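You operate a simulated robot arm through the tools that you are given. There is no shell and no other tool. Be economical: measure what you need, move in short steps, check, and stop when the job is done.

You run a simulated robot arm. Do the job below in one go: nothing can be reset, and whatever is moved stays where it is left.

JOB
Shim the end play out: gauge, fit the matching shim, clamp, gauge again.
Fine: press the blue gauge button to read; the last reading, with the clamp shut, is 0 mm.

Only the result counts: the job must be done as asked and must still hold three seconds after the hand-in. Knocking over, shifting, dropping, spilling or breaking anything else fails it.

ROBOT AND FRAMES
A 7-joint arm with a two-finger parallel gripper, fixed in place. Base frame: the origin is at the foot of the arm, x ahead of it, y to its left, z up; the work surface is at about z = 0. Lengths are in cm, angles in rad, forces in N, time in s.
With the tool pointing down near the work surface it reaches from about 22 to 58 cm from the base axis. Its first joint turns from -1.152 to 1.152 rad. Payload 2.5 kg.
The TCP is the grasp point between the finger pads, 2.3 cm short of the fingertips. In the tool frame z runs along the fingers and y along their closing line. Largest opening 9.4 cm; finger width 3.8, thickness 1; the body of the gripper, 5.4 by 9.6 cm, starts 3.9 cm behind the TCP.
Orientation is that of the tool frame in the base frame, as [roll, pitch, yaw] about the fixed x, y, z axes, in that order (R = Rz(yaw) Ry(pitch) Rx(roll)). With the fingers straight down and closing along the base's y, the tool's x points along the base's -x, its y along +y and its z along -z.

CONTROLS
- The arm moves only by the tool play_rows. Its argument "steps" is a list of rows, each an object (a shift or turn left out is 0, a gripper value left out holds the last) with "turn": the turn, a rotation vector about the base's x, y, z in units of 45 degrees (1.0 is 45 degrees), a list of three; "linear": the shift along the base's x, y, z in units of 150 mm (1.0 is 150 mm), a list of three; "gripper": the gripper command, from -1 (fully open) to 1 (shut), values between in proportion. In form: [{"turn": [rx, ry, rz], "linear": [dx, dy, dz], "gripper": gripper}, ...]. A call has 1 to 12 rows; each row is the pose to reach, as a shift and turn from the pose commanded when the call began. A call with a number of a shift or a turn outside -1 to 1 is refused whole. Each row takes 0.2 s and may step no farther than 5 cm and 0.15 rad from the row before; otherwise, or with a gripper value out of range, the whole call is refused. A pose out of reach is approached as far as the arm can. The call stops where the force on the tool passes 50 N (or 10 N more than at its start, if that is more) or the arm is blocked; 0.2 s more then pass. The fingers move at their own pace (about 10.8 cm/s each) and stop on an object; they squeeze with about 30 N. The grip force told is the motor's: it shows also when the fingers shut on nothing. Time passes only in rows, and 0.2 s behind the last, so rows that repeat a pose let the fingers close. It gives the time, the measured TCP pose, the force on the tool (base axes), the opening and the grip force at its end, in the units of the frame above (readings bear some noise), with the torque about the TCP (base axes, N m) and any sound that the robot's microphone picked up.
- Cameras (640 x 400 px; columns grow to the right, rows downward): "scene" is fixed at [11.29, -41.21, 56.12]; the picture's right is [0.83, -0.55, 0.00], its down [-0.33, -0.49, -0.81] and it looks along [0.44, 0.67, -0.59] (base axes); focal length 344 px, centre (320, 200). "wrist" rides on the gripper at [8.6, 1.6, -7.4] in the tool frame; the picture's right is [-0.18, 0.98, 0.00], its down [-0.58, -0.11, -0.81] and it looks along [-0.79, -0.15, 0.59] (tool axes); focal length 243 px, centre (320, 200). There is no depth. A picture from a camera that has moved, and an enlarged one, comes with that camera's place and axes in the base frame and with its lens. The place of the scene camera against the robot may be out by one fixed shift of up to 2.5 cm in any direction.
- snapshot(camera): a new picture of that camera. The clock stands still meanwhile.
- enlarge(camera, box): a new picture of the part [left, top, right, bottom] of that camera's present view, enlarged. The clock stands still meanwhile.
- sign_off(): hands the job in; it is judged then, once.

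Go step by step. Nothing tells you positions but the pictures and the camera data: compare them with the known pose of the tool, close in by small moves and look again before you grip or let go. The budget is 120 turns and 84 pictures, counting those below and the enlarged ones. Unless the task says otherwise, let go and move clear before handing in, and close with one line.

The tools are called after ">>>" by a JSON object that holds its "name" and its "arguments". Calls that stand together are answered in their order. play_rows: Moves the arm, as the interface text tells. Its arguments: {"type":"object","properties":{"steps":{"type":"array"}},"required":["steps"]} The other tools are called the same way: snapshot (camera) takes a picture; enlarge (camera, box) takes an enlarged picture of a part of a camera's view; sign_off () hands the job in.

At the start:

```text
time_s: 0.0
eef_pos: [40.05, -1.42, 33.12]
ee_rot: [-3.141, 0.001, -3.142]
contact_force: [0.6, 0.9, 0.8]
ft_torque: [0.02, 0.0, -0.04]
width: 9.4
finger_force: 0.0
```

scene: 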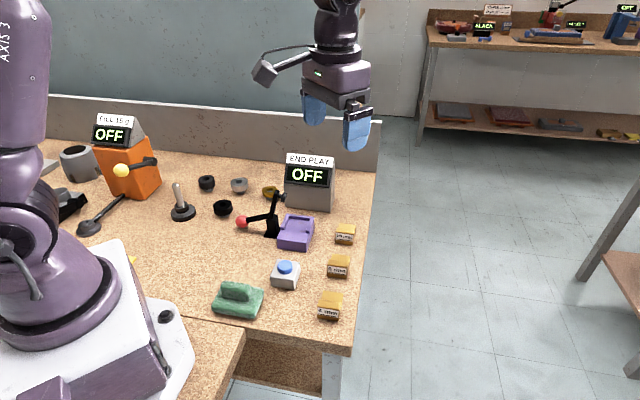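
wrist: 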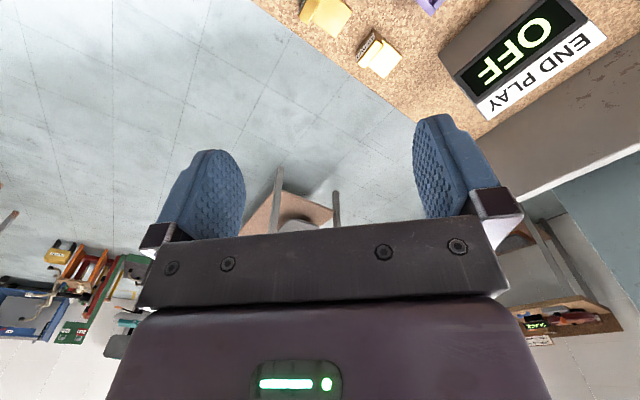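

I see an END PLAY display with a purple fixture and a red-knob lever clamp, a blue button, and three yellow shims. I'll look closer first.

>>> {"name": "enlarge", "arguments": {"camera": "scene", "box": [220, 140, 380, 240]}}

>>> {"name": "enlarge", "arguments": {"camera": "scene", "box": [200, 220, 380, 332]}}

```text
4.00 times, centred on (300, 190) of scene
camera zoom: at [11.29, -41.21, 56.12], right [0.83, -0.55, 0.0], down [-0.33, -0.49, -0.81], along [0.44, 0.67, -0.59], focal length 1377 px, centre (400, 240)
```

zoom: 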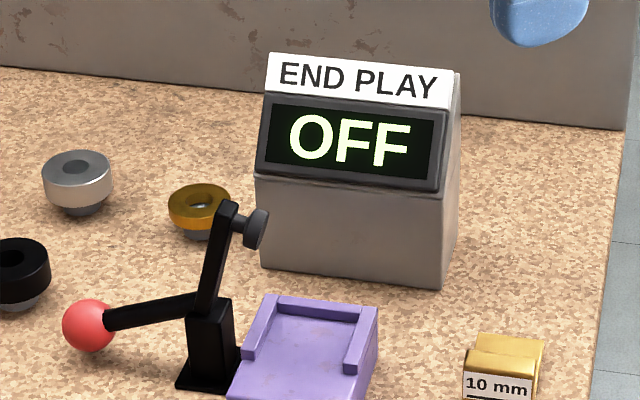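

```text
3.56 times, centred on (290, 276) of scene
camera zoom: at [11.29, -41.21, 56.12], right [0.83, -0.55, 0.0], down [-0.33, -0.49, -0.81], along [0.44, 0.67, -0.59], focal length 1224 px, centre (427, -70)
```

zoom: 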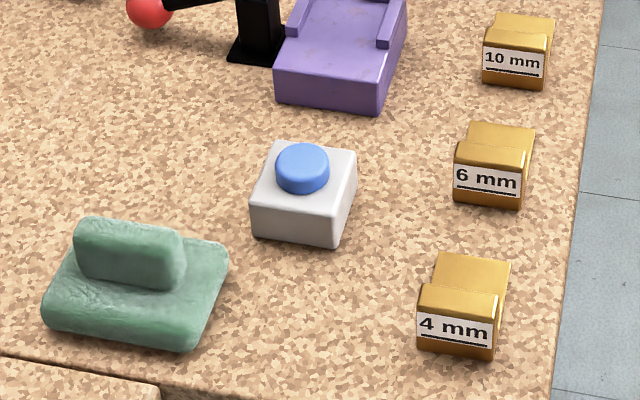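

Rough map: button ~(31.6,2.7), fixture ~(39,12), shims ~(35,-9),(42,-1.5),(49,6), green part ~(21,2). I move back for a wrist view of the fixture to pin positions down.

>>> {"name": "play_rows", "arguments": {"steps": [{"linear": [-0.17, 0.19, -0.05]}, {"linear": [-0.34, 0.38, -0.1]}, {"linear": [-0.5, 0.57, -0.15]}, {"linear": [-0.67, 0.76, -0.2]}, {"linear": [-0.67, 0.76, -0.2]}]}}

>>> {"name": "snapshot", "arguments": {"camera": "wrist"}}

>>> {"name": "snapshot", "arguments": {"camera": "scene"}}

```text
time_s: 1.2
eef_pos: [30.03, 9.89, 30.03]
ee_rot: [3.141, 0.0, 3.141]
contact_force: [0.0, -0.1, 0.7]
ft_torque: [-0.02, 0.0, 0.01]
width: 9.4
finger_force: 0.0
```

```text
79 pictures are left
camera wrist: at [21.4, 11.72, 37.5], right [0.18, 0.98, 0.0], down [0.58, -0.11, 0.81], along [0.79, -0.15, -0.59], focal length 243 px, centre (320, 200)
```

wrist: 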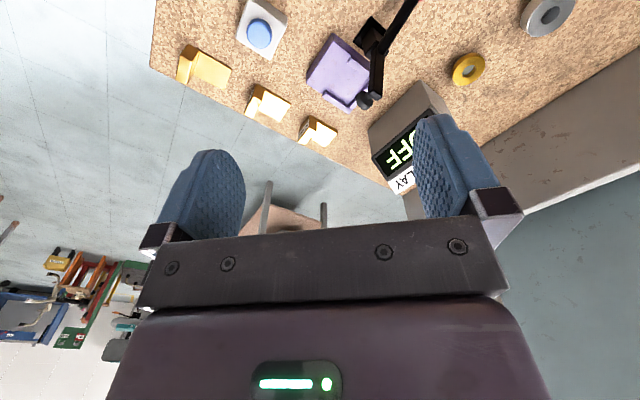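

```text
78 pictures are left
```

scene: 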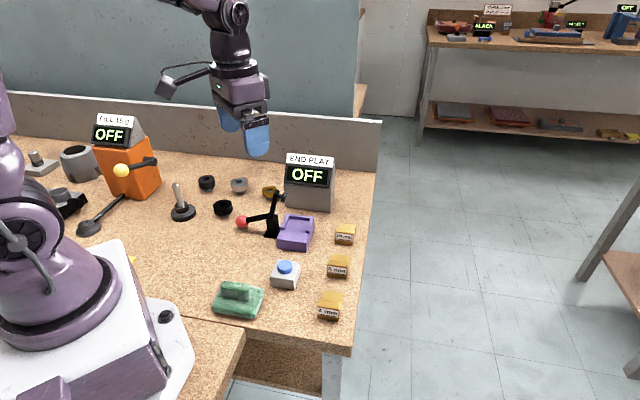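

The wrist view puts the button at ~(31.5,2.4), agreeing with the scene camera. I'll enlarge for detail.

>>> {"name": "enlarge", "arguments": {"camera": "wrist", "box": [160, 0, 440, 175]}}

>>> {"name": "enlarge", "arguments": {"camera": "wrist", "box": [290, 20, 418, 120]}}

```text
2.29 times, centred on (300, 88) of wrist
camera zoom: at [21.4, 11.72, 37.5], right [0.18, 0.98, 0.0], down [0.58, -0.11, 0.81], along [0.79, -0.15, -0.59], focal length 555 px, centre (366, 457)
```

zoom: 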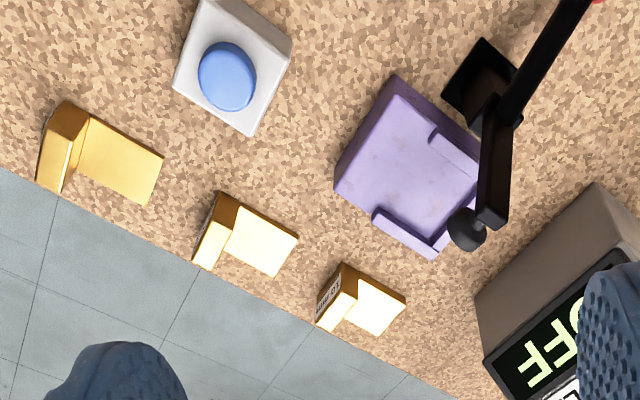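

```text
4.00 times, centred on (354, 70) of wrist
camera zoom: at [21.4, 11.72, 37.5], right [0.18, 0.98, 0.0], down [0.58, -0.11, 0.81], along [0.79, -0.15, -0.59], focal length 970 px, centre (184, 720)
```

zoom: 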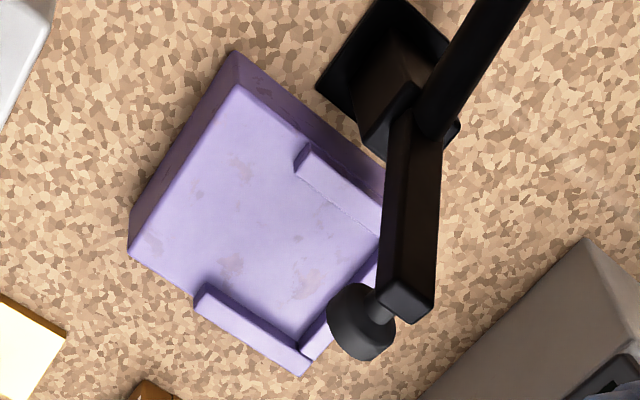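

The shims are plates with a taller labelled handle, and the fixture is a nest open toward -x with a toggle clamp up. Next I close the gripper and approach the button to gauge.

>>> {"name": "play_rows", "arguments": {"steps": [{"linear": [0.03, -0.17, -0.25], "gripper": 1}, {"linear": [0.06, -0.33, -0.5], "gripper": 1}, {"linear": [0.09, -0.5, -0.75], "gripper": 1}, {"linear": [0.09, -0.5, -1.0], "gripper": 1}, {"linear": [0.09, -0.5, -1.0], "gripper": 1}]}}

>>> {"name": "snapshot", "arguments": {"camera": "wrist"}}

>>> {"name": "snapshot", "arguments": {"camera": "scene"}}

```text
time_s: 2.4
eef_pos: [31.32, 2.41, 15.09]
ee_rot: [-3.141, 0.0, 3.141]
contact_force: [-0.2, 0.5, -1.1]
ft_torque: [-0.01, 0.03, 0.02]
width: 0.01
finger_force: 29.8
```

```text
75 pictures are left
camera wrist: at [22.79, 4.13, 22.56], right [0.18, 0.98, 0.0], down [0.58, -0.11, 0.81], along [0.79, -0.15, -0.59], focal length 243 px, centre (320, 200)
```

wrist: 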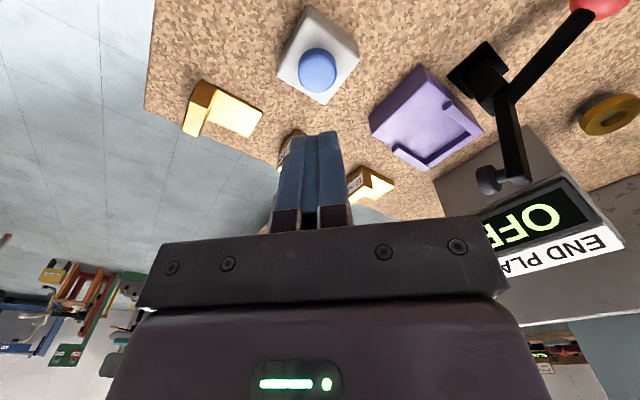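

```text
74 pictures are left
```

scene: 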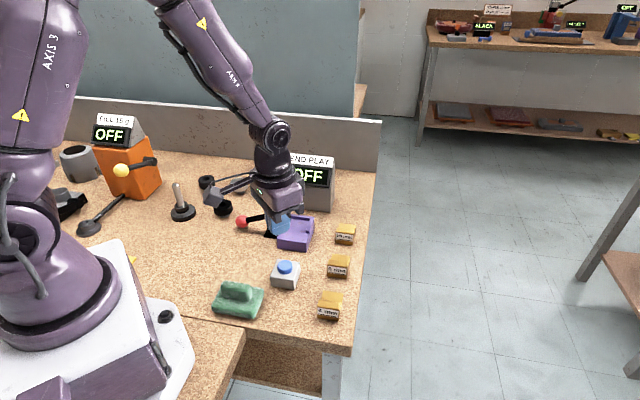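

Two views intersect at the button being ~(31.4,2.3), top z≈4. I descend and press gently.

>>> {"name": "play_rows", "arguments": {"steps": [{"linear": [0.005, -0.007, -0.25]}, {"linear": [0.005, -0.007, -0.5]}, {"linear": [0.005, -0.007, -0.53]}, {"linear": [0.005, -0.007, -0.56]}, {"linear": [0.005, -0.007, -0.59]}]}}

>>> {"name": "enlarge", "arguments": {"camera": "wrist", "box": [220, 0, 420, 125]}}

```text
time_s: 3.6
eef_pos: [31.5, 2.38, 6.32]
ee_rot: [-3.141, -0.001, 3.141]
contact_force: [-2.0, -0.6, 2.1]
ft_torque: [0.02, 0.0, -0.02]
width: 0.0
finger_force: 30.3
heard: click
```

```text
3.20 times, centred on (320, 62) of wrist
camera zoom: at [22.88, 4.07, 13.7], right [0.18, 0.98, 0.0], down [0.58, -0.11, 0.81], along [0.79, -0.15, -0.59], focal length 776 px, centre (320, 640)
```

zoom: 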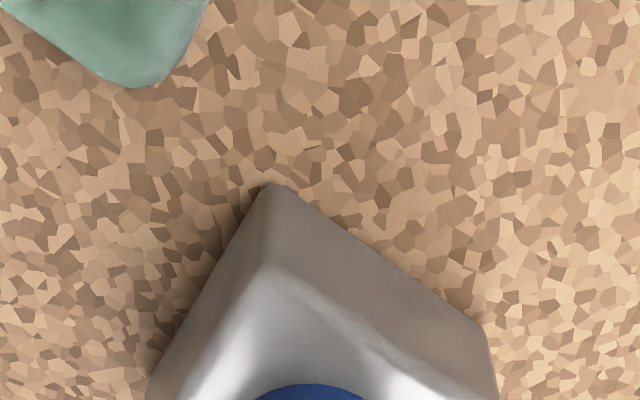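

A click was heard. I rise a little and read the display.

>>> {"name": "play_rows", "arguments": {"steps": [{"linear": [0, 0, 0.2]}, {"linear": [0, 0, 0.4]}, {"linear": [0, 0, 0.4]}]}}

>>> {"name": "enlarge", "arguments": {"camera": "scene", "box": [200, 140, 380, 252]}}

>>> {"name": "snapshot", "arguments": {"camera": "wrist"}}

```text
time_s: 4.4
eef_pos: [31.43, 2.37, 12.33]
ee_rot: [3.141, 0.0, -3.141]
contact_force: [1.3, 0.1, 0.4]
ft_torque: [0.01, 0.06, -0.02]
width: 0.0
finger_force: 30.5
```

```text
3.56 times, centred on (290, 196) of scene
camera zoom: at [11.29, -41.21, 56.12], right [0.83, -0.55, 0.0], down [-0.33, -0.49, -0.81], along [0.44, 0.67, -0.59], focal length 1224 px, centre (427, 214)
```

zoom: 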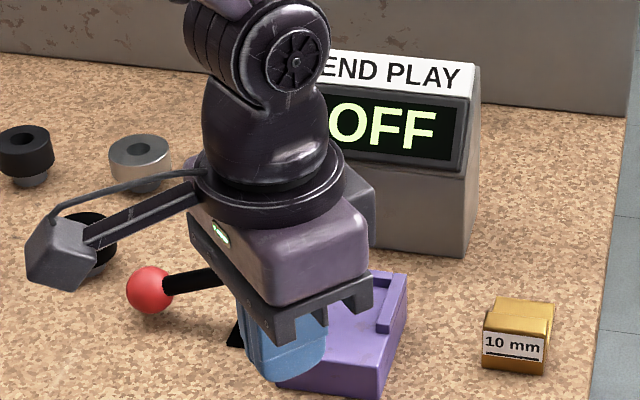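

```text
71 pictures are left
camera wrist: at [22.86, 4.09, 19.7], right [0.18, 0.98, 0.0], down [0.58, -0.11, 0.81], along [0.79, -0.15, -0.59], focal length 243 px, centre (320, 200)
```

wrist: 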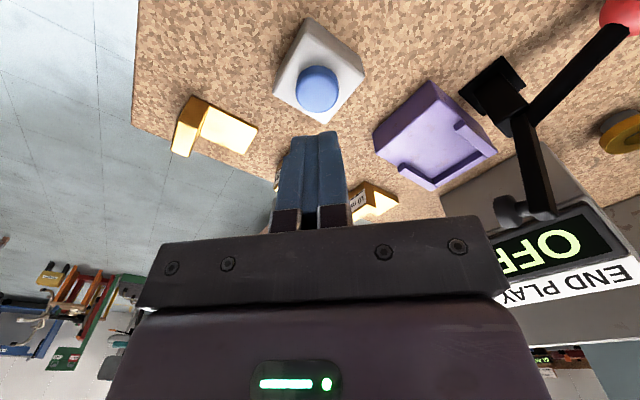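

Display still reads OFF; I'll press again and look at the display while held.

>>> {"name": "play_rows", "arguments": {"steps": [{"linear": [0, 0, -0.25]}, {"linear": [0, 0, -0.38]}, {"linear": [0, 0, -0.41]}, {"linear": [0, 0, -0.41]}]}}

>>> {"name": "enlarge", "arguments": {"camera": "scene", "box": [200, 140, 380, 252]}}

>>> {"name": "enlarge", "arguments": {"camera": "wrist", "box": [340, 80, 640, 267]}}

```text
time_s: 5.4
eef_pos: [31.51, 2.38, 6.06]
ee_rot: [-3.141, 0.0, 3.14]
contact_force: [-3.3, 0.2, 5.7]
ft_torque: [-0.02, 0.07, -0.03]
width: 0.01
finger_force: 29.6
heard: click
```

```text
3.56 times, centred on (290, 196) of scene
camera zoom: at [11.29, -41.21, 56.12], right [0.83, -0.55, 0.0], down [-0.33, -0.49, -0.81], along [0.44, 0.67, -0.59], focal length 1224 px, centre (427, 214)
```

zoom: 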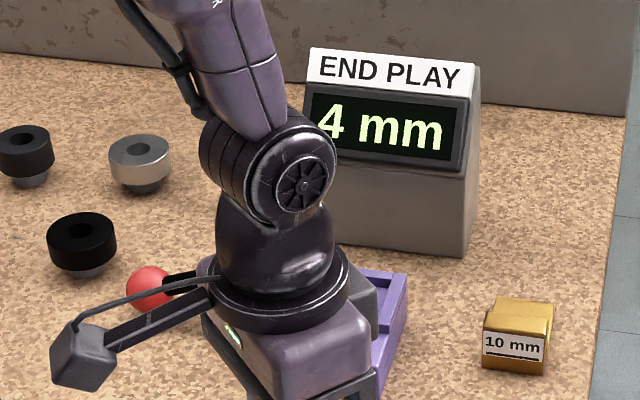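

```text
2.13 times, centred on (490, 174) of wrist
camera zoom: at [22.83, 4.08, 13.49], right [0.18, 0.98, 0.0], down [0.58, -0.11, 0.81], along [0.79, -0.15, -0.59], focal length 518 px, centre (-43, 256)
```

zoom: 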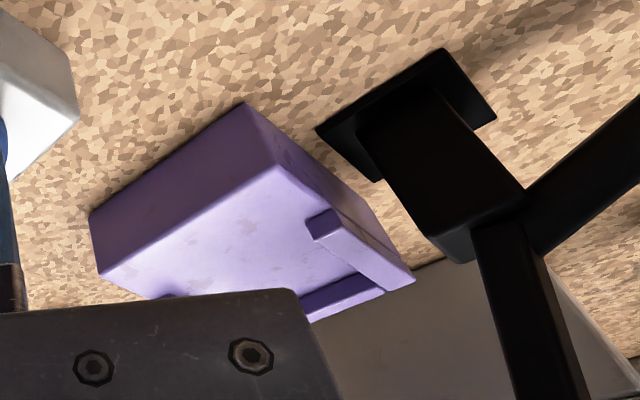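

The gauge reads 4 mm. Now I rise and look at the 4 mm shim from above.

>>> {"name": "play_rows", "arguments": {"steps": [{"linear": [0, 0, 0.3]}, {"linear": [0, 0, 0.6]}, {"linear": [-0.1, -0.25, 0.8]}, {"linear": [-0.23, -0.5, 0.93]}, {"linear": [-0.23, -0.6, 0.93]}, {"linear": [-0.23, -0.6, 0.93]}]}}

>>> {"name": "snapshot", "arguments": {"camera": "wrist"}}

>>> {"name": "enlarge", "arguments": {"camera": "wrist", "box": [210, 0, 530, 200]}}

```text
refused: row 3 steps farther than a row can; nothing moved
```

```text
68 pictures are left
camera wrist: at [22.83, 4.08, 13.49], right [0.18, 0.98, 0.0], down [0.58, -0.11, 0.81], along [0.79, -0.15, -0.59], focal length 243 px, centre (320, 200)
```

wrist: 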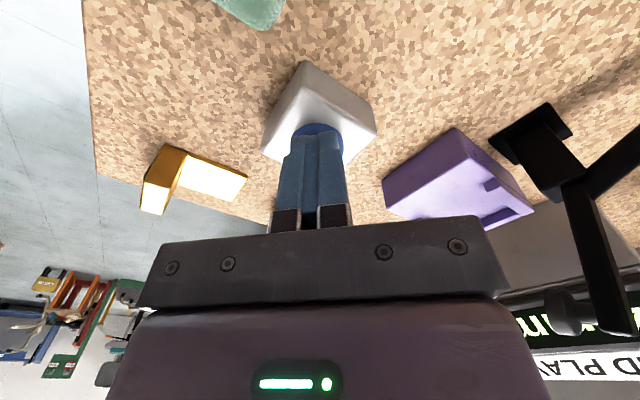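

```text
2.00 times, centred on (370, 100) of wrist
camera zoom: at [22.83, 4.08, 13.49], right [0.18, 0.98, 0.0], down [0.58, -0.11, 0.81], along [0.79, -0.15, -0.59], focal length 485 px, centre (220, 400)
```

zoom: 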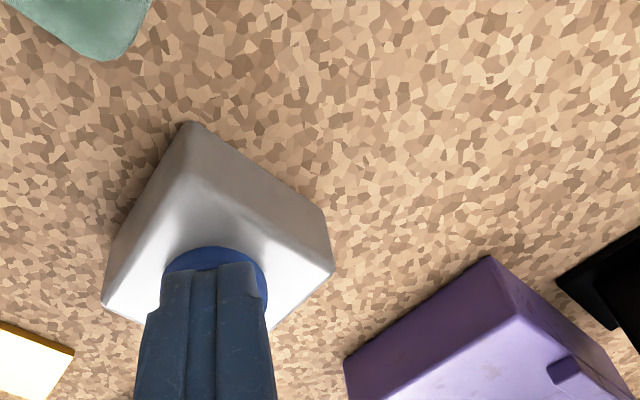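

A row step was too long; I repeat it with smaller steps.

>>> {"name": "play_rows", "arguments": {"steps": [{"linear": [0, 0, 0.3]}, {"linear": [0, 0, 0.6]}, {"linear": [-0.06, -0.15, 0.8]}, {"linear": [-0.13, -0.38, 0.93]}, {"linear": [-0.23, -0.6, 0.93]}, {"linear": [-0.23, -0.6, 0.93]}]}}

>>> {"name": "snapshot", "arguments": {"camera": "wrist"}}

>>> {"name": "enlarge", "arguments": {"camera": "scene", "box": [230, 190, 390, 340]}}

```text
time_s: 6.8
eef_pos: [28.1, -6.73, 20.15]
ee_rot: [3.141, 0.0, -3.14]
contact_force: [0.8, -0.8, -0.1]
ft_torque: [0.01, 0.06, -0.03]
width: 0.0
finger_force: 29.7
```

```text
66 pictures are left
camera wrist: at [19.35, -5.03, 27.52], right [0.18, 0.98, 0.0], down [0.58, -0.11, 0.81], along [0.79, -0.15, -0.59], focal length 243 px, centre (320, 200)
```

wrist: 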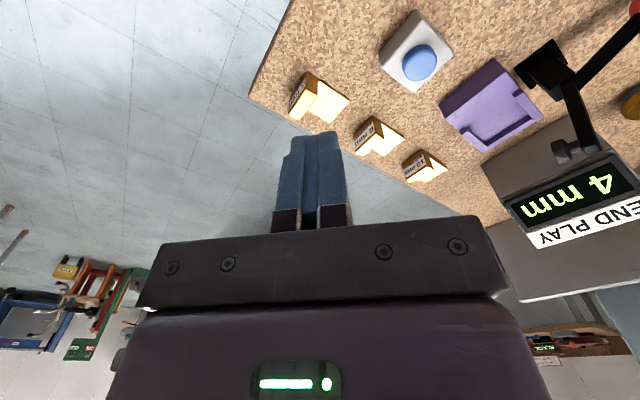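

```text
2.67 times, centred on (310, 265) of scene
camera zoom: at [11.29, -41.21, 56.12], right [0.83, -0.55, 0.0], down [-0.33, -0.49, -0.81], along [0.44, 0.67, -0.59], focal length 918 px, centre (347, 27)
```

zoom: 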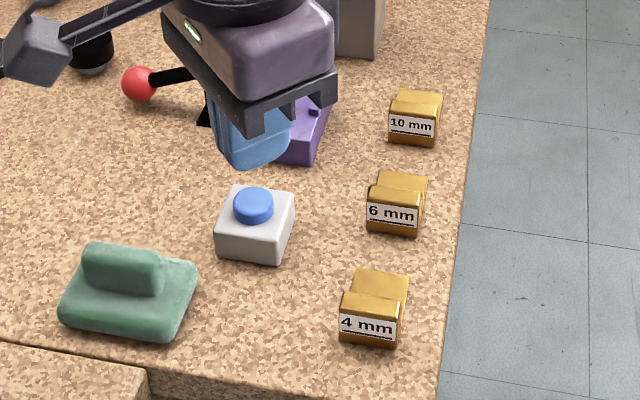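

Display clearly reads 4 mm. I zoom on the 4 mm shim and nest.

>>> {"name": "enlarge", "arguments": {"camera": "wrist", "box": [270, 50, 390, 140]}}

>>> {"name": "enlarge", "arguments": {"camera": "wrist", "box": [420, 20, 620, 170]}}

```text
4.44 times, centred on (330, 95) of wrist
camera zoom: at [19.35, -5.03, 27.52], right [0.18, 0.98, 0.0], down [0.58, -0.11, 0.81], along [0.79, -0.15, -0.59], focal length 1078 px, centre (276, 667)
```

zoom: 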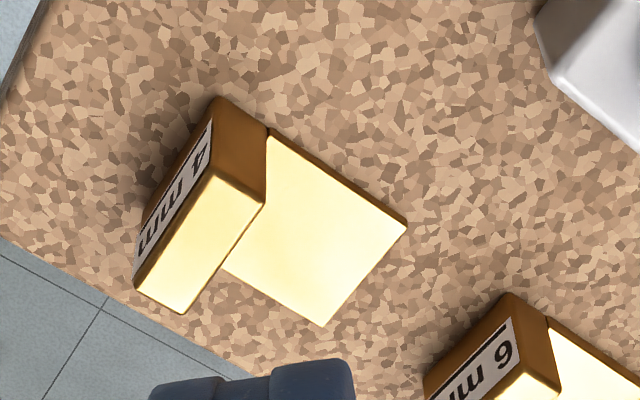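

```text
2.67 times, centred on (520, 95) of wrist
camera zoom: at [19.35, -5.03, 27.52], right [0.18, 0.98, 0.0], down [0.58, -0.11, 0.81], along [0.79, -0.15, -0.59], focal length 647 px, centre (-213, 480)
```

zoom: 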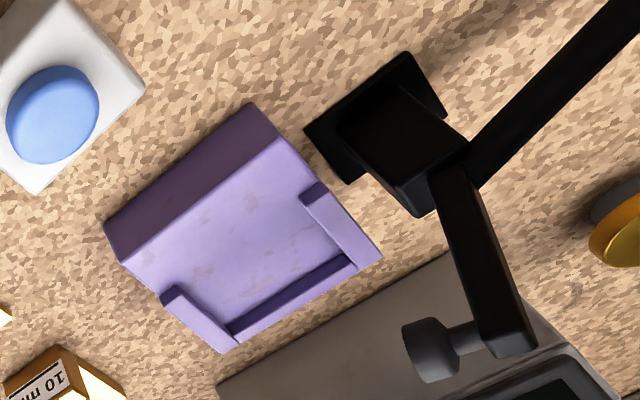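

Shim handle centre ≈(33.9,-9.65), top z≈3.6, tongue pointing along +46° like the nest (bed z≈2.7, open side -x-y). I'll turn the tool about +136° so the fingers close along the shim axis with the camera away from the clamp, while hovering over the shim.

>>> {"name": "play_rows", "arguments": {"steps": [{"turn": [0, 0, 0.167], "linear": [0.06, -0.03, 0], "gripper": -0.2}, {"turn": [0, 0, 0.333], "linear": [0.12, -0.06, 0]}, {"turn": [0, 0, 0.5], "linear": [0.19, -0.1, 0]}, {"turn": [0, 0, 0.667], "linear": [0.25, -0.13, 0]}, {"turn": [0, 0, 0.833], "linear": [0.32, -0.16, 0]}, {"turn": [0, 0, 1.0], "linear": [0.38, -0.195, 0]}]}}

>>> {"name": "play_rows", "arguments": {"steps": [{"turn": [0, 0, 0.167]}, {"turn": [0, 0, 0.333]}, {"turn": [0, 0, 0.5]}, {"turn": [0, 0, 0.667]}, {"turn": [0, 0, 0.833]}, {"turn": [0, 0, 1.0]}]}}

>>> {"name": "play_rows", "arguments": {"steps": [{"turn": [0, 0, 0.167]}, {"turn": [0, 0, 0.333]}, {"turn": [0, 0, 0.5]}, {"turn": [0, 0, 0.667]}, {"turn": [0, 0, 0.833]}, {"turn": [0, 0, 1.0]}, {"turn": [0, 0, 1.0]}]}}

>>> {"name": "snapshot", "arguments": {"camera": "wrist"}}

>>> {"name": "snapshot", "arguments": {"camera": "scene"}}

```text
time_s: 8.2
eef_pos: [33.73, -9.73, 20.06]
ee_rot: [-3.141, 0.0, -2.356]
contact_force: [-0.2, 0.2, -0.4]
ft_torque: [0.03, 0.0, -0.01]
width: 5.66
finger_force: 0.2
```

```text
time_s: 9.6
eef_pos: [33.79, -9.65, 20.0]
ee_rot: [-3.141, -0.001, -1.567]
contact_force: [0.1, 0.0, -0.2]
ft_torque: [0.0, 0.01, 0.0]
width: 5.63
finger_force: 0.1
```

```text
time_s: 11.2
eef_pos: [33.69, -9.63, 20.01]
ee_rot: [3.14, -0.001, -0.784]
contact_force: [-0.3, -0.6, -0.9]
ft_torque: [-0.05, -0.02, -0.01]
width: 5.63
finger_force: 0.1
```

```text
62 pictures are left
camera wrist: at [38.77, -16.72, 27.49], right [-0.82, -0.57, 0.0], down [-0.33, 0.49, 0.81], along [-0.46, 0.66, -0.59], focal length 243 px, centre (320, 200)
```

wrist: 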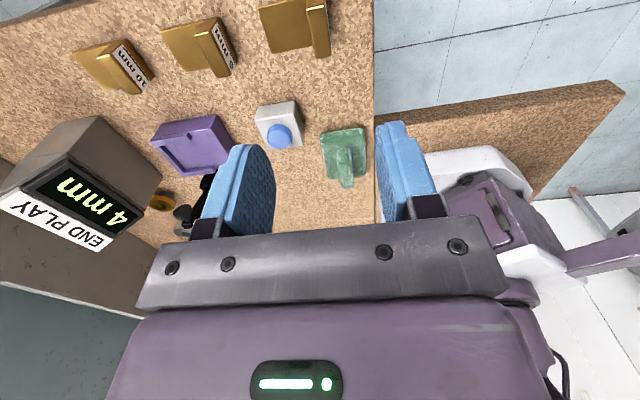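

```text
61 pictures are left
```

scene: 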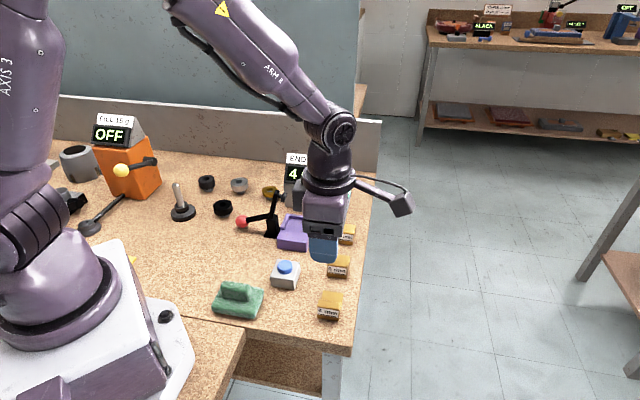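

Rotation reached. Zoom on the 4 mm shim (top) to refine its pose.

>>> {"name": "enlarge", "arguments": {"camera": "wrist", "box": [240, 0, 350, 70]}}

>>> {"name": "enlarge", "arguments": {"camera": "wrist", "box": [130, 90, 250, 240]}}

```text
5.71 times, centred on (295, 35) of wrist
camera zoom: at [38.77, -16.72, 27.49], right [-0.82, -0.57, 0.0], down [-0.33, 0.49, 0.81], along [-0.46, 0.66, -0.59], focal length 1386 px, centre (463, 1143)
```

zoom: 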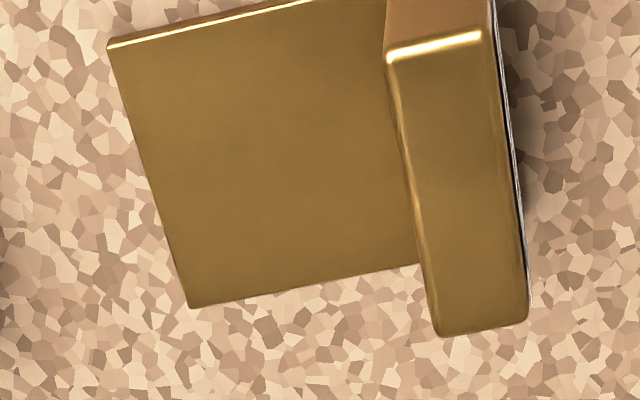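

```text
2.67 times, centred on (190, 165) of wrist
camera zoom: at [38.77, -16.72, 27.49], right [-0.82, -0.57, 0.0], down [-0.33, 0.49, 0.81], along [-0.46, 0.66, -0.59], focal length 647 px, centre (667, 293)
```

zoom: 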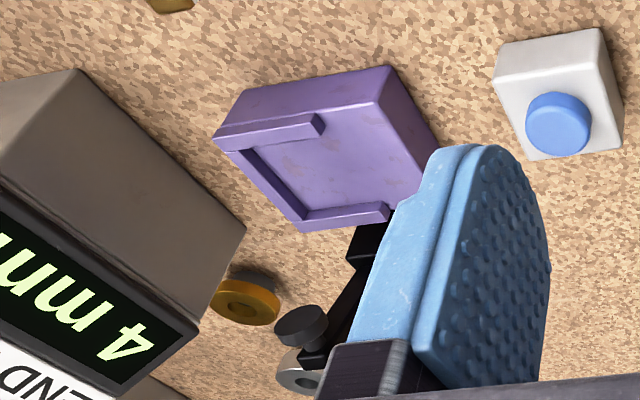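

Handle centre ≈(33.98,-9.87), top ≈3.4, orientation within a degree. Descend to just above and check.

>>> {"name": "play_rows", "arguments": {"steps": [{"linear": [0.01, -0.008, -0.25]}, {"linear": [0.019, -0.016, -0.5]}, {"linear": [0.019, -0.016, -0.75]}, {"linear": [0.019, -0.016, -0.88]}, {"linear": [0.019, -0.016, -0.88]}]}}

>>> {"name": "snapshot", "arguments": {"camera": "wrist"}}

>>> {"name": "enlarge", "arguments": {"camera": "scene", "box": [260, 230, 400, 340]}}

```text
time_s: 12.4
eef_pos: [33.99, -9.8, 6.78]
ee_rot: [-3.142, 0.001, -0.785]
contact_force: [0.6, 0.3, -0.1]
ft_torque: [-0.01, 0.01, -0.05]
width: 5.65
finger_force: 0.1
```

```text
58 pictures are left
camera wrist: at [39.0, -16.99, 14.2], right [-0.83, -0.56, 0.0], down [-0.33, 0.49, 0.81], along [-0.46, 0.67, -0.59], focal length 243 px, centre (320, 200)
```

wrist: 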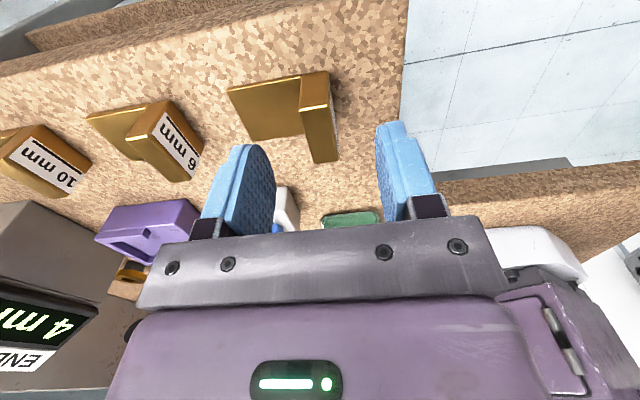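

```text
3.64 times, centred on (330, 285) of scene
camera zoom: at [11.29, -41.21, 56.12], right [0.83, -0.55, 0.0], down [-0.33, -0.49, -0.81], along [0.44, 0.67, -0.59], focal length 1252 px, centre (284, -109)
```

zoom: 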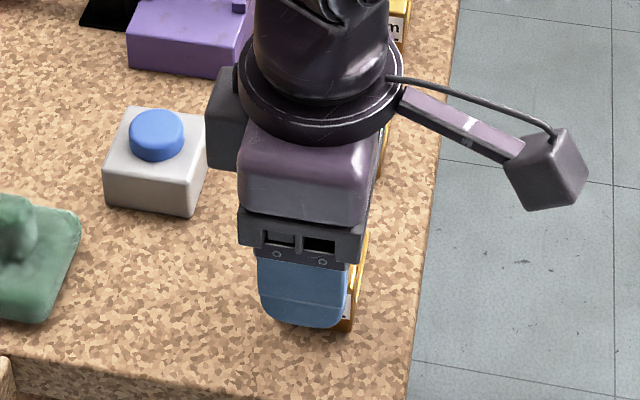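

The handle lies between the fingers (est. (34.1,-9.8)). Descend to z≈3.2 and close.

>>> {"name": "play_rows", "arguments": {"steps": [{"linear": [0.003, 0, -0.12]}, {"linear": [0.003, 0, -0.236]}, {"linear": [0.003, 0, -0.236]}, {"linear": [0.003, 0, -0.236], "gripper": 1}, {"linear": [0.003, 0, -0.236], "gripper": 1}, {"linear": [0.003, 0, -0.236], "gripper": 1}]}}

>>> {"name": "snapshot", "arguments": {"camera": "wrist"}}

```text
time_s: 13.8
eef_pos: [34.04, -9.87, 3.31]
ee_rot: [-3.141, 0.0, -0.785]
contact_force: [-0.4, -0.2, 0.6]
ft_torque: [-0.04, 0.02, -0.03]
width: 1.55
finger_force: 30.0
```

```text
56 pictures are left
camera wrist: at [39.06, -16.98, 10.7], right [-0.83, -0.56, 0.0], down [-0.33, 0.49, 0.81], along [-0.46, 0.67, -0.59], focal length 243 px, centre (320, 200)
```

wrist: 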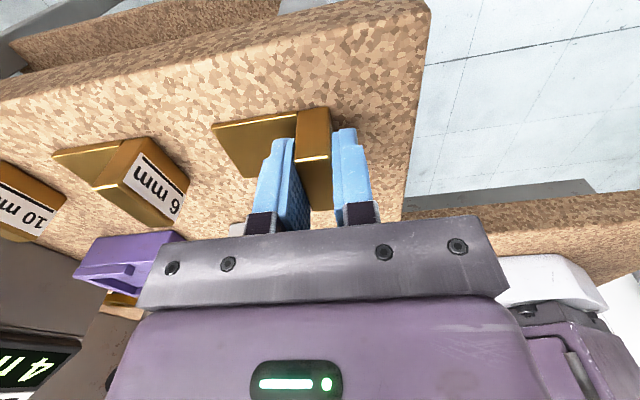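

Gripped (1.55 cm thick). Lift and hover short of the nest for a close look at it.

>>> {"name": "play_rows", "arguments": {"steps": [{"linear": [0, 0, 0.3], "gripper": 1}, {"linear": [0, 0, 0.6]}, {"linear": [0, 0, 0.9]}, {"linear": [0, 0.25, 0.95]}, {"linear": [0, 0.55, 0.95]}, {"linear": [0, 0.85, 0.95]}, {"linear": [0, 1.0, 0.95]}, {"linear": [0, 1.0, 0.95]}]}}

>>> {"name": "snapshot", "arguments": {"camera": "wrist"}}

>>> {"name": "enlarge", "arguments": {"camera": "scene", "box": [200, 140, 380, 252]}}

```text
time_s: 15.6
eef_pos: [34.13, 5.07, 17.65]
ee_rot: [-3.14, 0.001, -0.786]
contact_force: [0.6, 0.1, -0.6]
ft_torque: [-0.05, -0.01, 0.01]
width: 0.0
finger_force: 30.2
```

```text
55 pictures are left
camera wrist: at [39.11, -2.02, 24.98], right [-0.83, -0.56, 0.0], down [-0.33, 0.49, 0.81], along [-0.46, 0.67, -0.59], focal length 243 px, centre (320, 200)
```

wrist: 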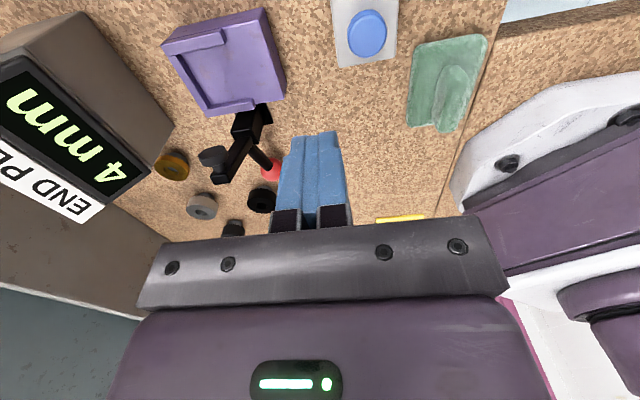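

```text
3.56 times, centred on (290, 196) of scene
camera zoom: at [11.29, -41.21, 56.12], right [0.83, -0.55, 0.0], down [-0.33, -0.49, -0.81], along [0.44, 0.67, -0.59], focal length 1224 px, centre (427, 214)
```

zoom: 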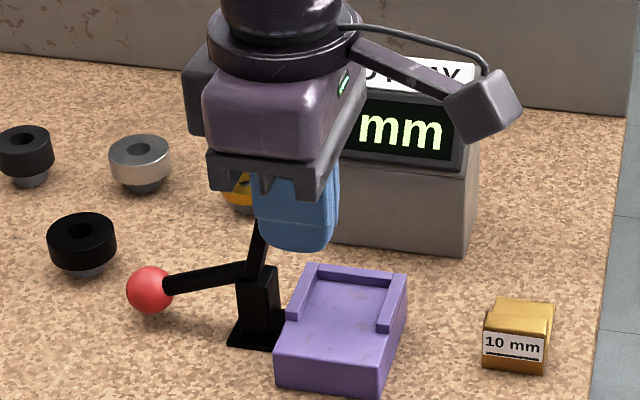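

The shim slipped out of the grip during lifting. I look where it lies.

>>> {"name": "snapshot", "arguments": {"camera": "scene"}}

>>> {"name": "enlarge", "arguments": {"camera": "scene", "box": [260, 230, 400, 340]}}

```text
53 pictures are left
```

scene: 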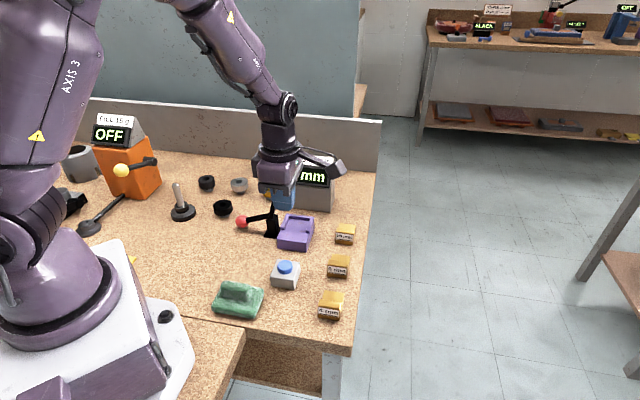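

```text
3.64 times, centred on (330, 285) of scene
camera zoom: at [11.29, -41.21, 56.12], right [0.83, -0.55, 0.0], down [-0.33, -0.49, -0.81], along [0.44, 0.67, -0.59], focal length 1252 px, centre (284, -109)
```

zoom: 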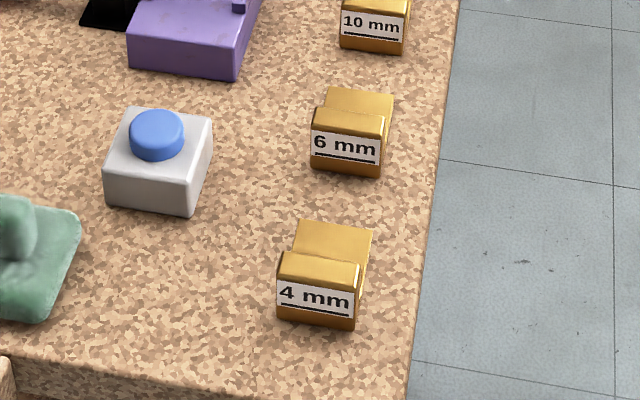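

It stayed in place, upright; the lift was just too fast or too high a grip. I return, grip lower, and lift slowly.

>>> {"name": "play_rows", "arguments": {"steps": [{"linear": [0, -0.3, 0], "gripper": -0.2}, {"linear": [0, -0.6, 0]}, {"linear": [0, -0.85, 0]}, {"linear": [0, -0.995, -0.1]}, {"linear": [0, -0.995, -0.4]}, {"linear": [0, -0.995, -0.6]}, {"linear": [0, -0.995, -0.7]}, {"linear": [0, -0.995, -0.7]}]}}

>>> {"name": "snapshot", "arguments": {"camera": "wrist"}}

```text
time_s: 17.4
eef_pos: [34.08, -9.67, 7.11]
ee_rot: [3.141, -0.001, -0.785]
contact_force: [0.1, -1.0, -0.1]
ft_torque: [0.01, -0.02, -0.01]
width: 5.62
finger_force: 0.0
```

```text
51 pictures are left
camera wrist: at [39.13, -16.88, 14.48], right [-0.83, -0.56, 0.0], down [-0.33, 0.49, 0.81], along [-0.45, 0.67, -0.59], focal length 243 px, centre (320, 200)
```

wrist: 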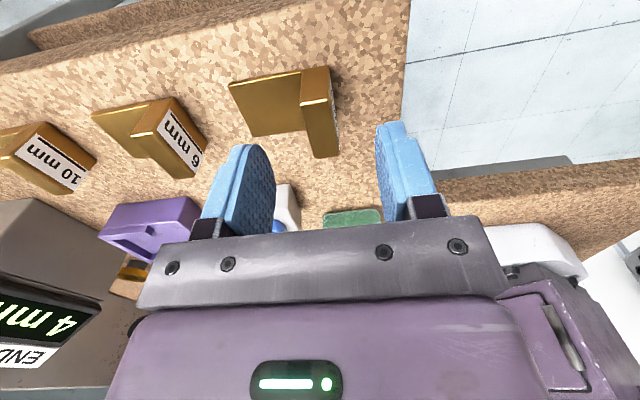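

Shim's handle is at ~(34.3,-9.85). Descend lower (z≈2.9), close, and lift slowly a little.

>>> {"name": "play_rows", "arguments": {"steps": [{"linear": [0.015, -0.012, -0.1]}, {"linear": [0.015, -0.012, -0.2]}, {"linear": [0.015, -0.012, -0.28]}, {"linear": [0.015, -0.012, -0.28], "gripper": 1}, {"linear": [0.015, -0.012, -0.28], "gripper": 1}, {"linear": [0.015, -0.012, -0.28], "gripper": 1}, {"linear": [0.015, -0.012, -0.28], "gripper": 1}]}}

>>> {"name": "play_rows", "arguments": {"steps": [{"linear": [0, 0, 0.01]}, {"linear": [0, 0, 0.03]}, {"linear": [0, 0, 0.06]}, {"linear": [0, 0, 0.1]}, {"linear": [0, 0, 0.15]}, {"linear": [0, 0, 0.2]}, {"linear": [0, 0, 0.2]}]}}

>>> {"name": "snapshot", "arguments": {"camera": "wrist"}}

```text
time_s: 19.0
eef_pos: [34.27, -9.85, 2.89]
ee_rot: [-3.141, 0.001, -0.785]
contact_force: [-0.6, 0.8, 0.0]
ft_torque: [-0.04, -0.01, -0.03]
width: 1.55
finger_force: 29.5
```

```text
time_s: 20.6
eef_pos: [34.32, -9.92, 5.77]
ee_rot: [-3.141, 0.001, -0.785]
contact_force: [0.2, 0.0, -0.7]
ft_torque: [0.0, 0.03, 0.01]
width: 1.57
finger_force: 30.2
```

```text
50 pictures are left
camera wrist: at [39.29, -17.05, 13.26], right [-0.83, -0.56, 0.0], down [-0.33, 0.49, 0.81], along [-0.46, 0.67, -0.59], focal length 243 px, centre (320, 200)
```

wrist: 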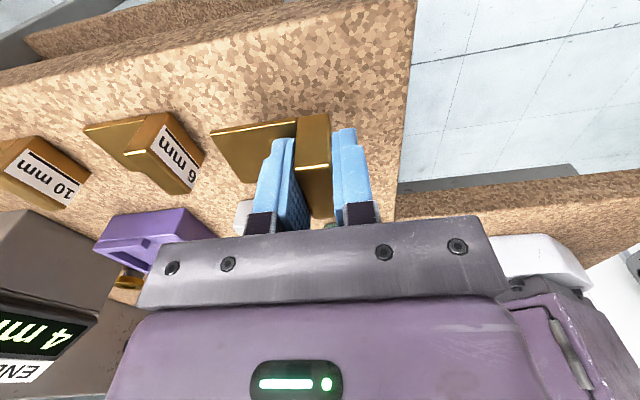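

Held this time. Lift on slowly, then travel gently toward the nest.

>>> {"name": "play_rows", "arguments": {"steps": [{"linear": [0, 0, 0.02]}, {"linear": [0, 0, 0.06]}, {"linear": [0, 0, 0.12]}, {"linear": [0, 0, 0.2]}, {"linear": [0, 0, 0.28]}, {"linear": [0, 0, 0.36]}, {"linear": [0, 0, 0.43]}, {"linear": [0, 0, 0.48]}, {"linear": [0, 0, 0.5]}, {"linear": [0, 0, 0.5]}]}}

>>> {"name": "play_rows", "arguments": {"steps": [{"linear": [0, 0.03, 0]}, {"linear": [0, 0.1, 0]}, {"linear": [0, 0.2, 0]}, {"linear": [0, 0.32, 0]}, {"linear": [0, 0.44, 0]}, {"linear": [0, 0.56, 0]}, {"linear": [0, 0.68, 0]}, {"linear": [0, 0.8, 0]}, {"linear": [0, 0.9, 0]}, {"linear": [0, 0.97, 0]}, {"linear": [0, 1.0, 0]}, {"linear": [0, 1.0, 0]}]}}

>>> {"name": "snapshot", "arguments": {"camera": "wrist"}}

>>> {"name": "snapshot", "arguments": {"camera": "scene"}}

```text
time_s: 22.8
eef_pos: [34.24, -9.9, 13.39]
ee_rot: [3.141, 0.0, -0.786]
contact_force: [0.5, 0.0, -0.7]
ft_torque: [-0.02, -0.04, 0.02]
width: 1.57
finger_force: 29.6
```

```text
time_s: 25.4
eef_pos: [34.39, 5.16, 13.41]
ee_rot: [3.14, -0.002, -0.785]
contact_force: [-1.1, 0.6, -1.9]
ft_torque: [0.02, 0.04, -0.03]
width: 1.56
finger_force: 30.2
```

```text
49 pictures are left
camera wrist: at [39.29, -2.05, 20.79], right [-0.83, -0.56, 0.0], down [-0.33, 0.49, 0.81], along [-0.46, 0.67, -0.59], focal length 243 px, centre (320, 200)
```

wrist: 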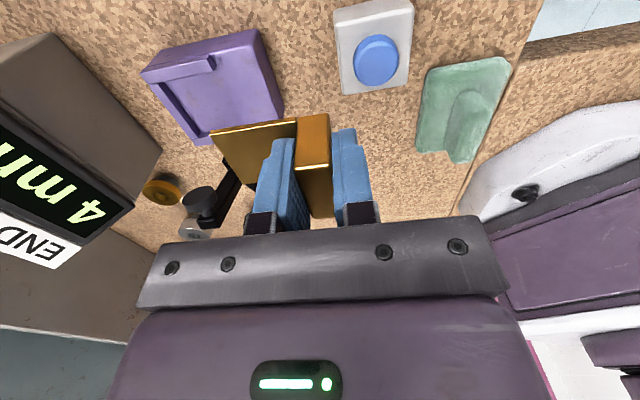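

```text
48 pictures are left
```

scene: 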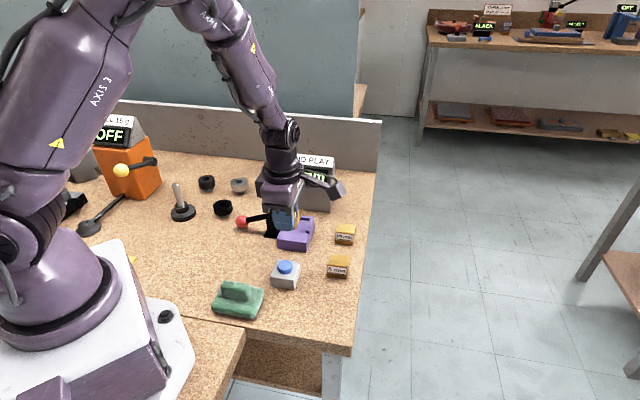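

Shim held and carried. Zoom on the nest to fix its coordinates.

>>> {"name": "enlarge", "arguments": {"camera": "wrist", "box": [130, 20, 340, 240]}}

>>> {"name": "enlarge", "arguments": {"camera": "scene", "box": [230, 170, 350, 260]}}

```text
1.82 times, centred on (235, 130) of wrist
camera zoom: at [39.29, -2.05, 20.79], right [-0.83, -0.56, 0.0], down [-0.33, 0.49, 0.81], along [-0.46, 0.67, -0.59], focal length 441 px, centre (474, 327)
```

zoom: 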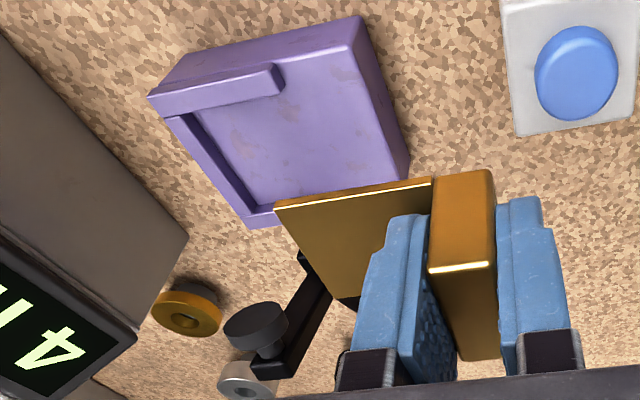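

```text
4.44 times, centred on (290, 215) of scene
camera zoom: at [11.29, -41.21, 56.12], right [0.83, -0.55, 0.0], down [-0.33, -0.49, -0.81], along [0.44, 0.67, -0.59], focal length 1530 px, centre (453, 133)
```

zoom: 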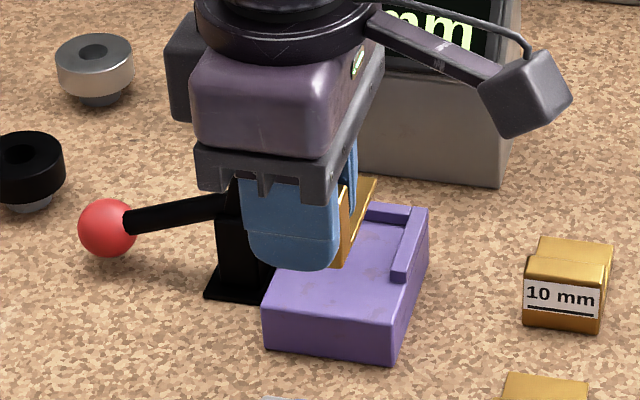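

The raised clamp pad sits at ≈(38.4,13.9,10.8), only ~2.5 cm off the nest centreline, so the vertical gripper body would hit it. I'll set the shim back down and regrasp with the tool tilted ~20° away from the clamp.

>>> {"name": "play_rows", "arguments": {"steps": [{"linear": [0, -0.03, 0]}, {"linear": [0, -0.1, 0]}, {"linear": [0, -0.2, 0]}, {"linear": [0, -0.32, 0]}, {"linear": [0, -0.44, 0]}, {"linear": [0, -0.56, 0]}, {"linear": [0, -0.68, 0]}, {"linear": [0, -0.8, 0]}, {"linear": [0, -0.9, 0]}, {"linear": [0, -0.97, 0]}, {"linear": [0, -1.0, 0]}, {"linear": [0, -1.0, 0]}]}}

>>> {"name": "play_rows", "arguments": {"steps": [{"linear": [0, 0, -0.03]}, {"linear": [0, 0, -0.1]}, {"linear": [0, 0, -0.2]}, {"linear": [0, 0, -0.3]}, {"linear": [0, 0, -0.4]}, {"linear": [0, 0, -0.5]}, {"linear": [0, 0, -0.57]}, {"linear": [0, 0, -0.63]}, {"linear": [0, 0, -0.67]}, {"linear": [0, 0, -0.69]}, {"linear": [0, 0, -0.695]}, {"linear": [0, 0, -0.695]}]}}

```text
time_s: 28.0
eef_pos: [34.43, -10.01, 13.47]
ee_rot: [-3.141, 0.001, -0.787]
contact_force: [-0.5, -0.7, -1.4]
ft_torque: [0.01, -0.01, 0.03]
width: 1.55
finger_force: 30.0
```

```text
time_s: 30.6
eef_pos: [34.31, -9.83, 2.84]
ee_rot: [3.142, -0.001, -0.786]
contact_force: [0.8, -0.3, -1.3]
ft_torque: [-0.02, 0.0, -0.04]
width: 1.55
finger_force: 29.8
```

Shim is back on the table. Release, lift, tilt 20° about the shim axis and come down again for the regrasp.

>>> {"name": "play_rows", "arguments": {"steps": [{"gripper": -0.2}, {"gripper": -0.2}, {"gripper": -0.2}, {"linear": [0, 0, 0.15]}, {"linear": [0, 0, 0.3]}, {"linear": [0.01, -0.01, 0.3], "turn": [0.08, 0.08, 0]}, {"linear": [0.02, -0.02, 0.3], "turn": [0.16, 0.16, 0]}, {"linear": [0.02, -0.02, 0.3], "turn": [0.24, 0.24, 0]}, {"linear": [0.022, -0.024, 0.3], "turn": [0.314, 0.314, 0]}, {"linear": [0.022, -0.024, 0.3], "turn": [0.314, 0.314, 0]}]}}

>>> {"name": "snapshot", "arguments": {"camera": "wrist"}}

>>> {"name": "enlarge", "arguments": {"camera": "scene", "box": [260, 210, 420, 340]}}

```text
time_s: 32.8
eef_pos: [34.76, -10.28, 7.55]
ee_rot: [3.141, 0.352, -0.785]
contact_force: [0.0, -0.1, -0.3]
ft_torque: [0.01, 0.01, -0.01]
width: 5.64
finger_force: 0.1
```

```text
45 pictures are left
camera wrist: at [41.07, -18.89, 11.46], right [-0.82, -0.57, 0.06], down [-0.11, 0.27, 0.96], along [-0.56, 0.78, -0.28], focal length 243 px, centre (320, 200)
```

wrist: 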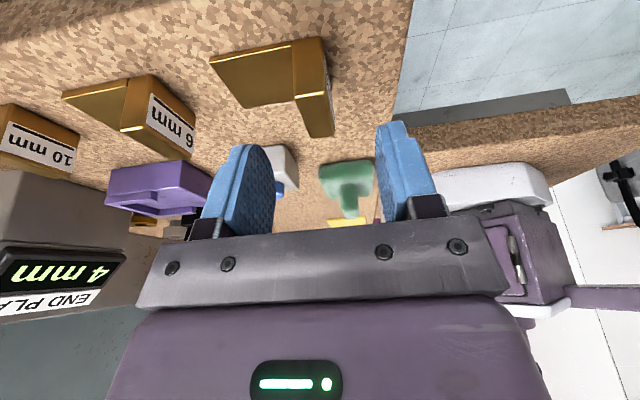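

```text
3.08 times, centred on (340, 275) of scene
camera zoom: at [11.29, -41.21, 56.12], right [0.83, -0.55, 0.0], down [-0.33, -0.49, -0.81], along [0.44, 0.67, -0.59], focal length 1059 px, centre (258, -31)
```

zoom: 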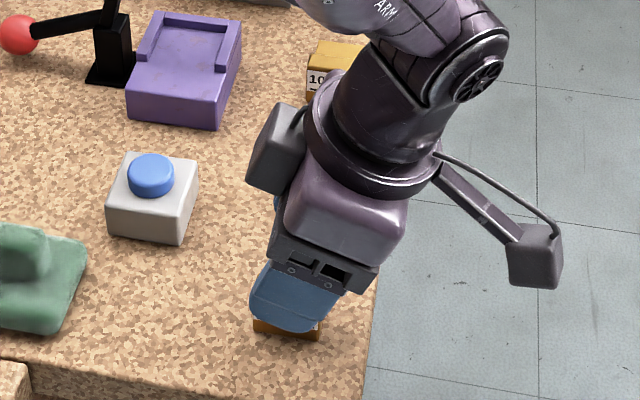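

Tilt looks right. Descend and grip.

>>> {"name": "play_rows", "arguments": {"steps": [{"linear": [-0.005, 0.004, -0.1]}, {"linear": [-0.005, 0.004, -0.2]}, {"linear": [-0.005, 0.004, -0.285]}, {"linear": [-0.005, 0.004, -0.285]}, {"linear": [-0.005, 0.004, -0.285], "gripper": 1}, {"linear": [-0.005, 0.004, -0.285], "gripper": 1}, {"linear": [-0.005, 0.004, -0.285], "gripper": 1}, {"linear": [-0.005, 0.004, -0.285], "gripper": 1}]}}

>>> {"name": "play_rows", "arguments": {"steps": [{"linear": [0, 0, 0.01]}, {"linear": [0, 0, 0.03]}, {"linear": [0, 0, 0.06]}, {"linear": [0, 0, 0.1]}, {"linear": [0, 0, 0.15]}, {"linear": [0, 0, 0.2]}, {"linear": [0, 0, 0.2]}]}}

>>> {"name": "snapshot", "arguments": {"camera": "wrist"}}

>>> {"name": "enlarge", "arguments": {"camera": "scene", "box": [260, 210, 420, 340]}}

```text
time_s: 34.6
eef_pos: [34.57, -10.27, 3.15]
ee_rot: [3.141, 0.349, -0.785]
contact_force: [1.3, -0.7, 3.8]
ft_torque: [-0.06, -0.08, 0.0]
width: 1.54
finger_force: 30.0
```

```text
time_s: 36.2
eef_pos: [34.55, -10.22, 6.25]
ee_rot: [3.142, 0.348, -0.785]
contact_force: [0.8, -0.2, -1.3]
ft_torque: [-0.02, 0.0, -0.01]
width: 1.55
finger_force: 29.6
```

```text
43 pictures are left
camera wrist: at [40.99, -18.81, 10.2], right [-0.82, -0.57, 0.06], down [-0.11, 0.27, 0.96], along [-0.56, 0.77, -0.28], focal length 243 px, centre (320, 200)
```

wrist: 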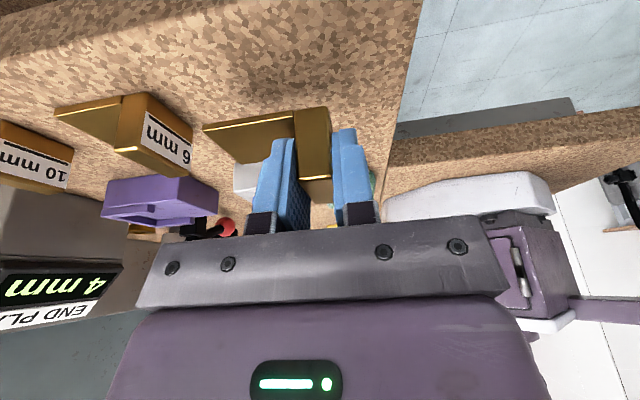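

```text
3.08 times, centred on (340, 275) of scene
camera zoom: at [11.29, -41.21, 56.12], right [0.83, -0.55, 0.0], down [-0.33, -0.49, -0.81], along [0.44, 0.67, -0.59], focal length 1059 px, centre (258, -31)
```

zoom: 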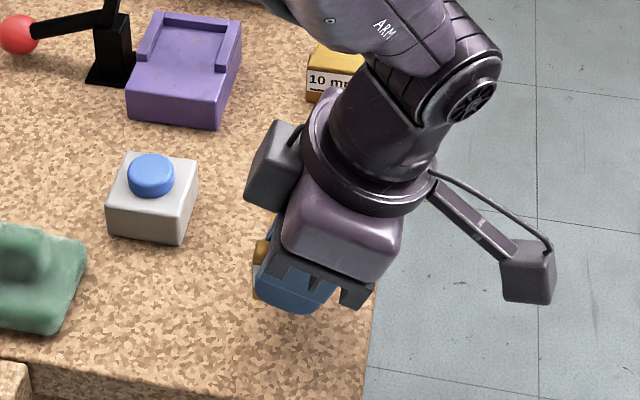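

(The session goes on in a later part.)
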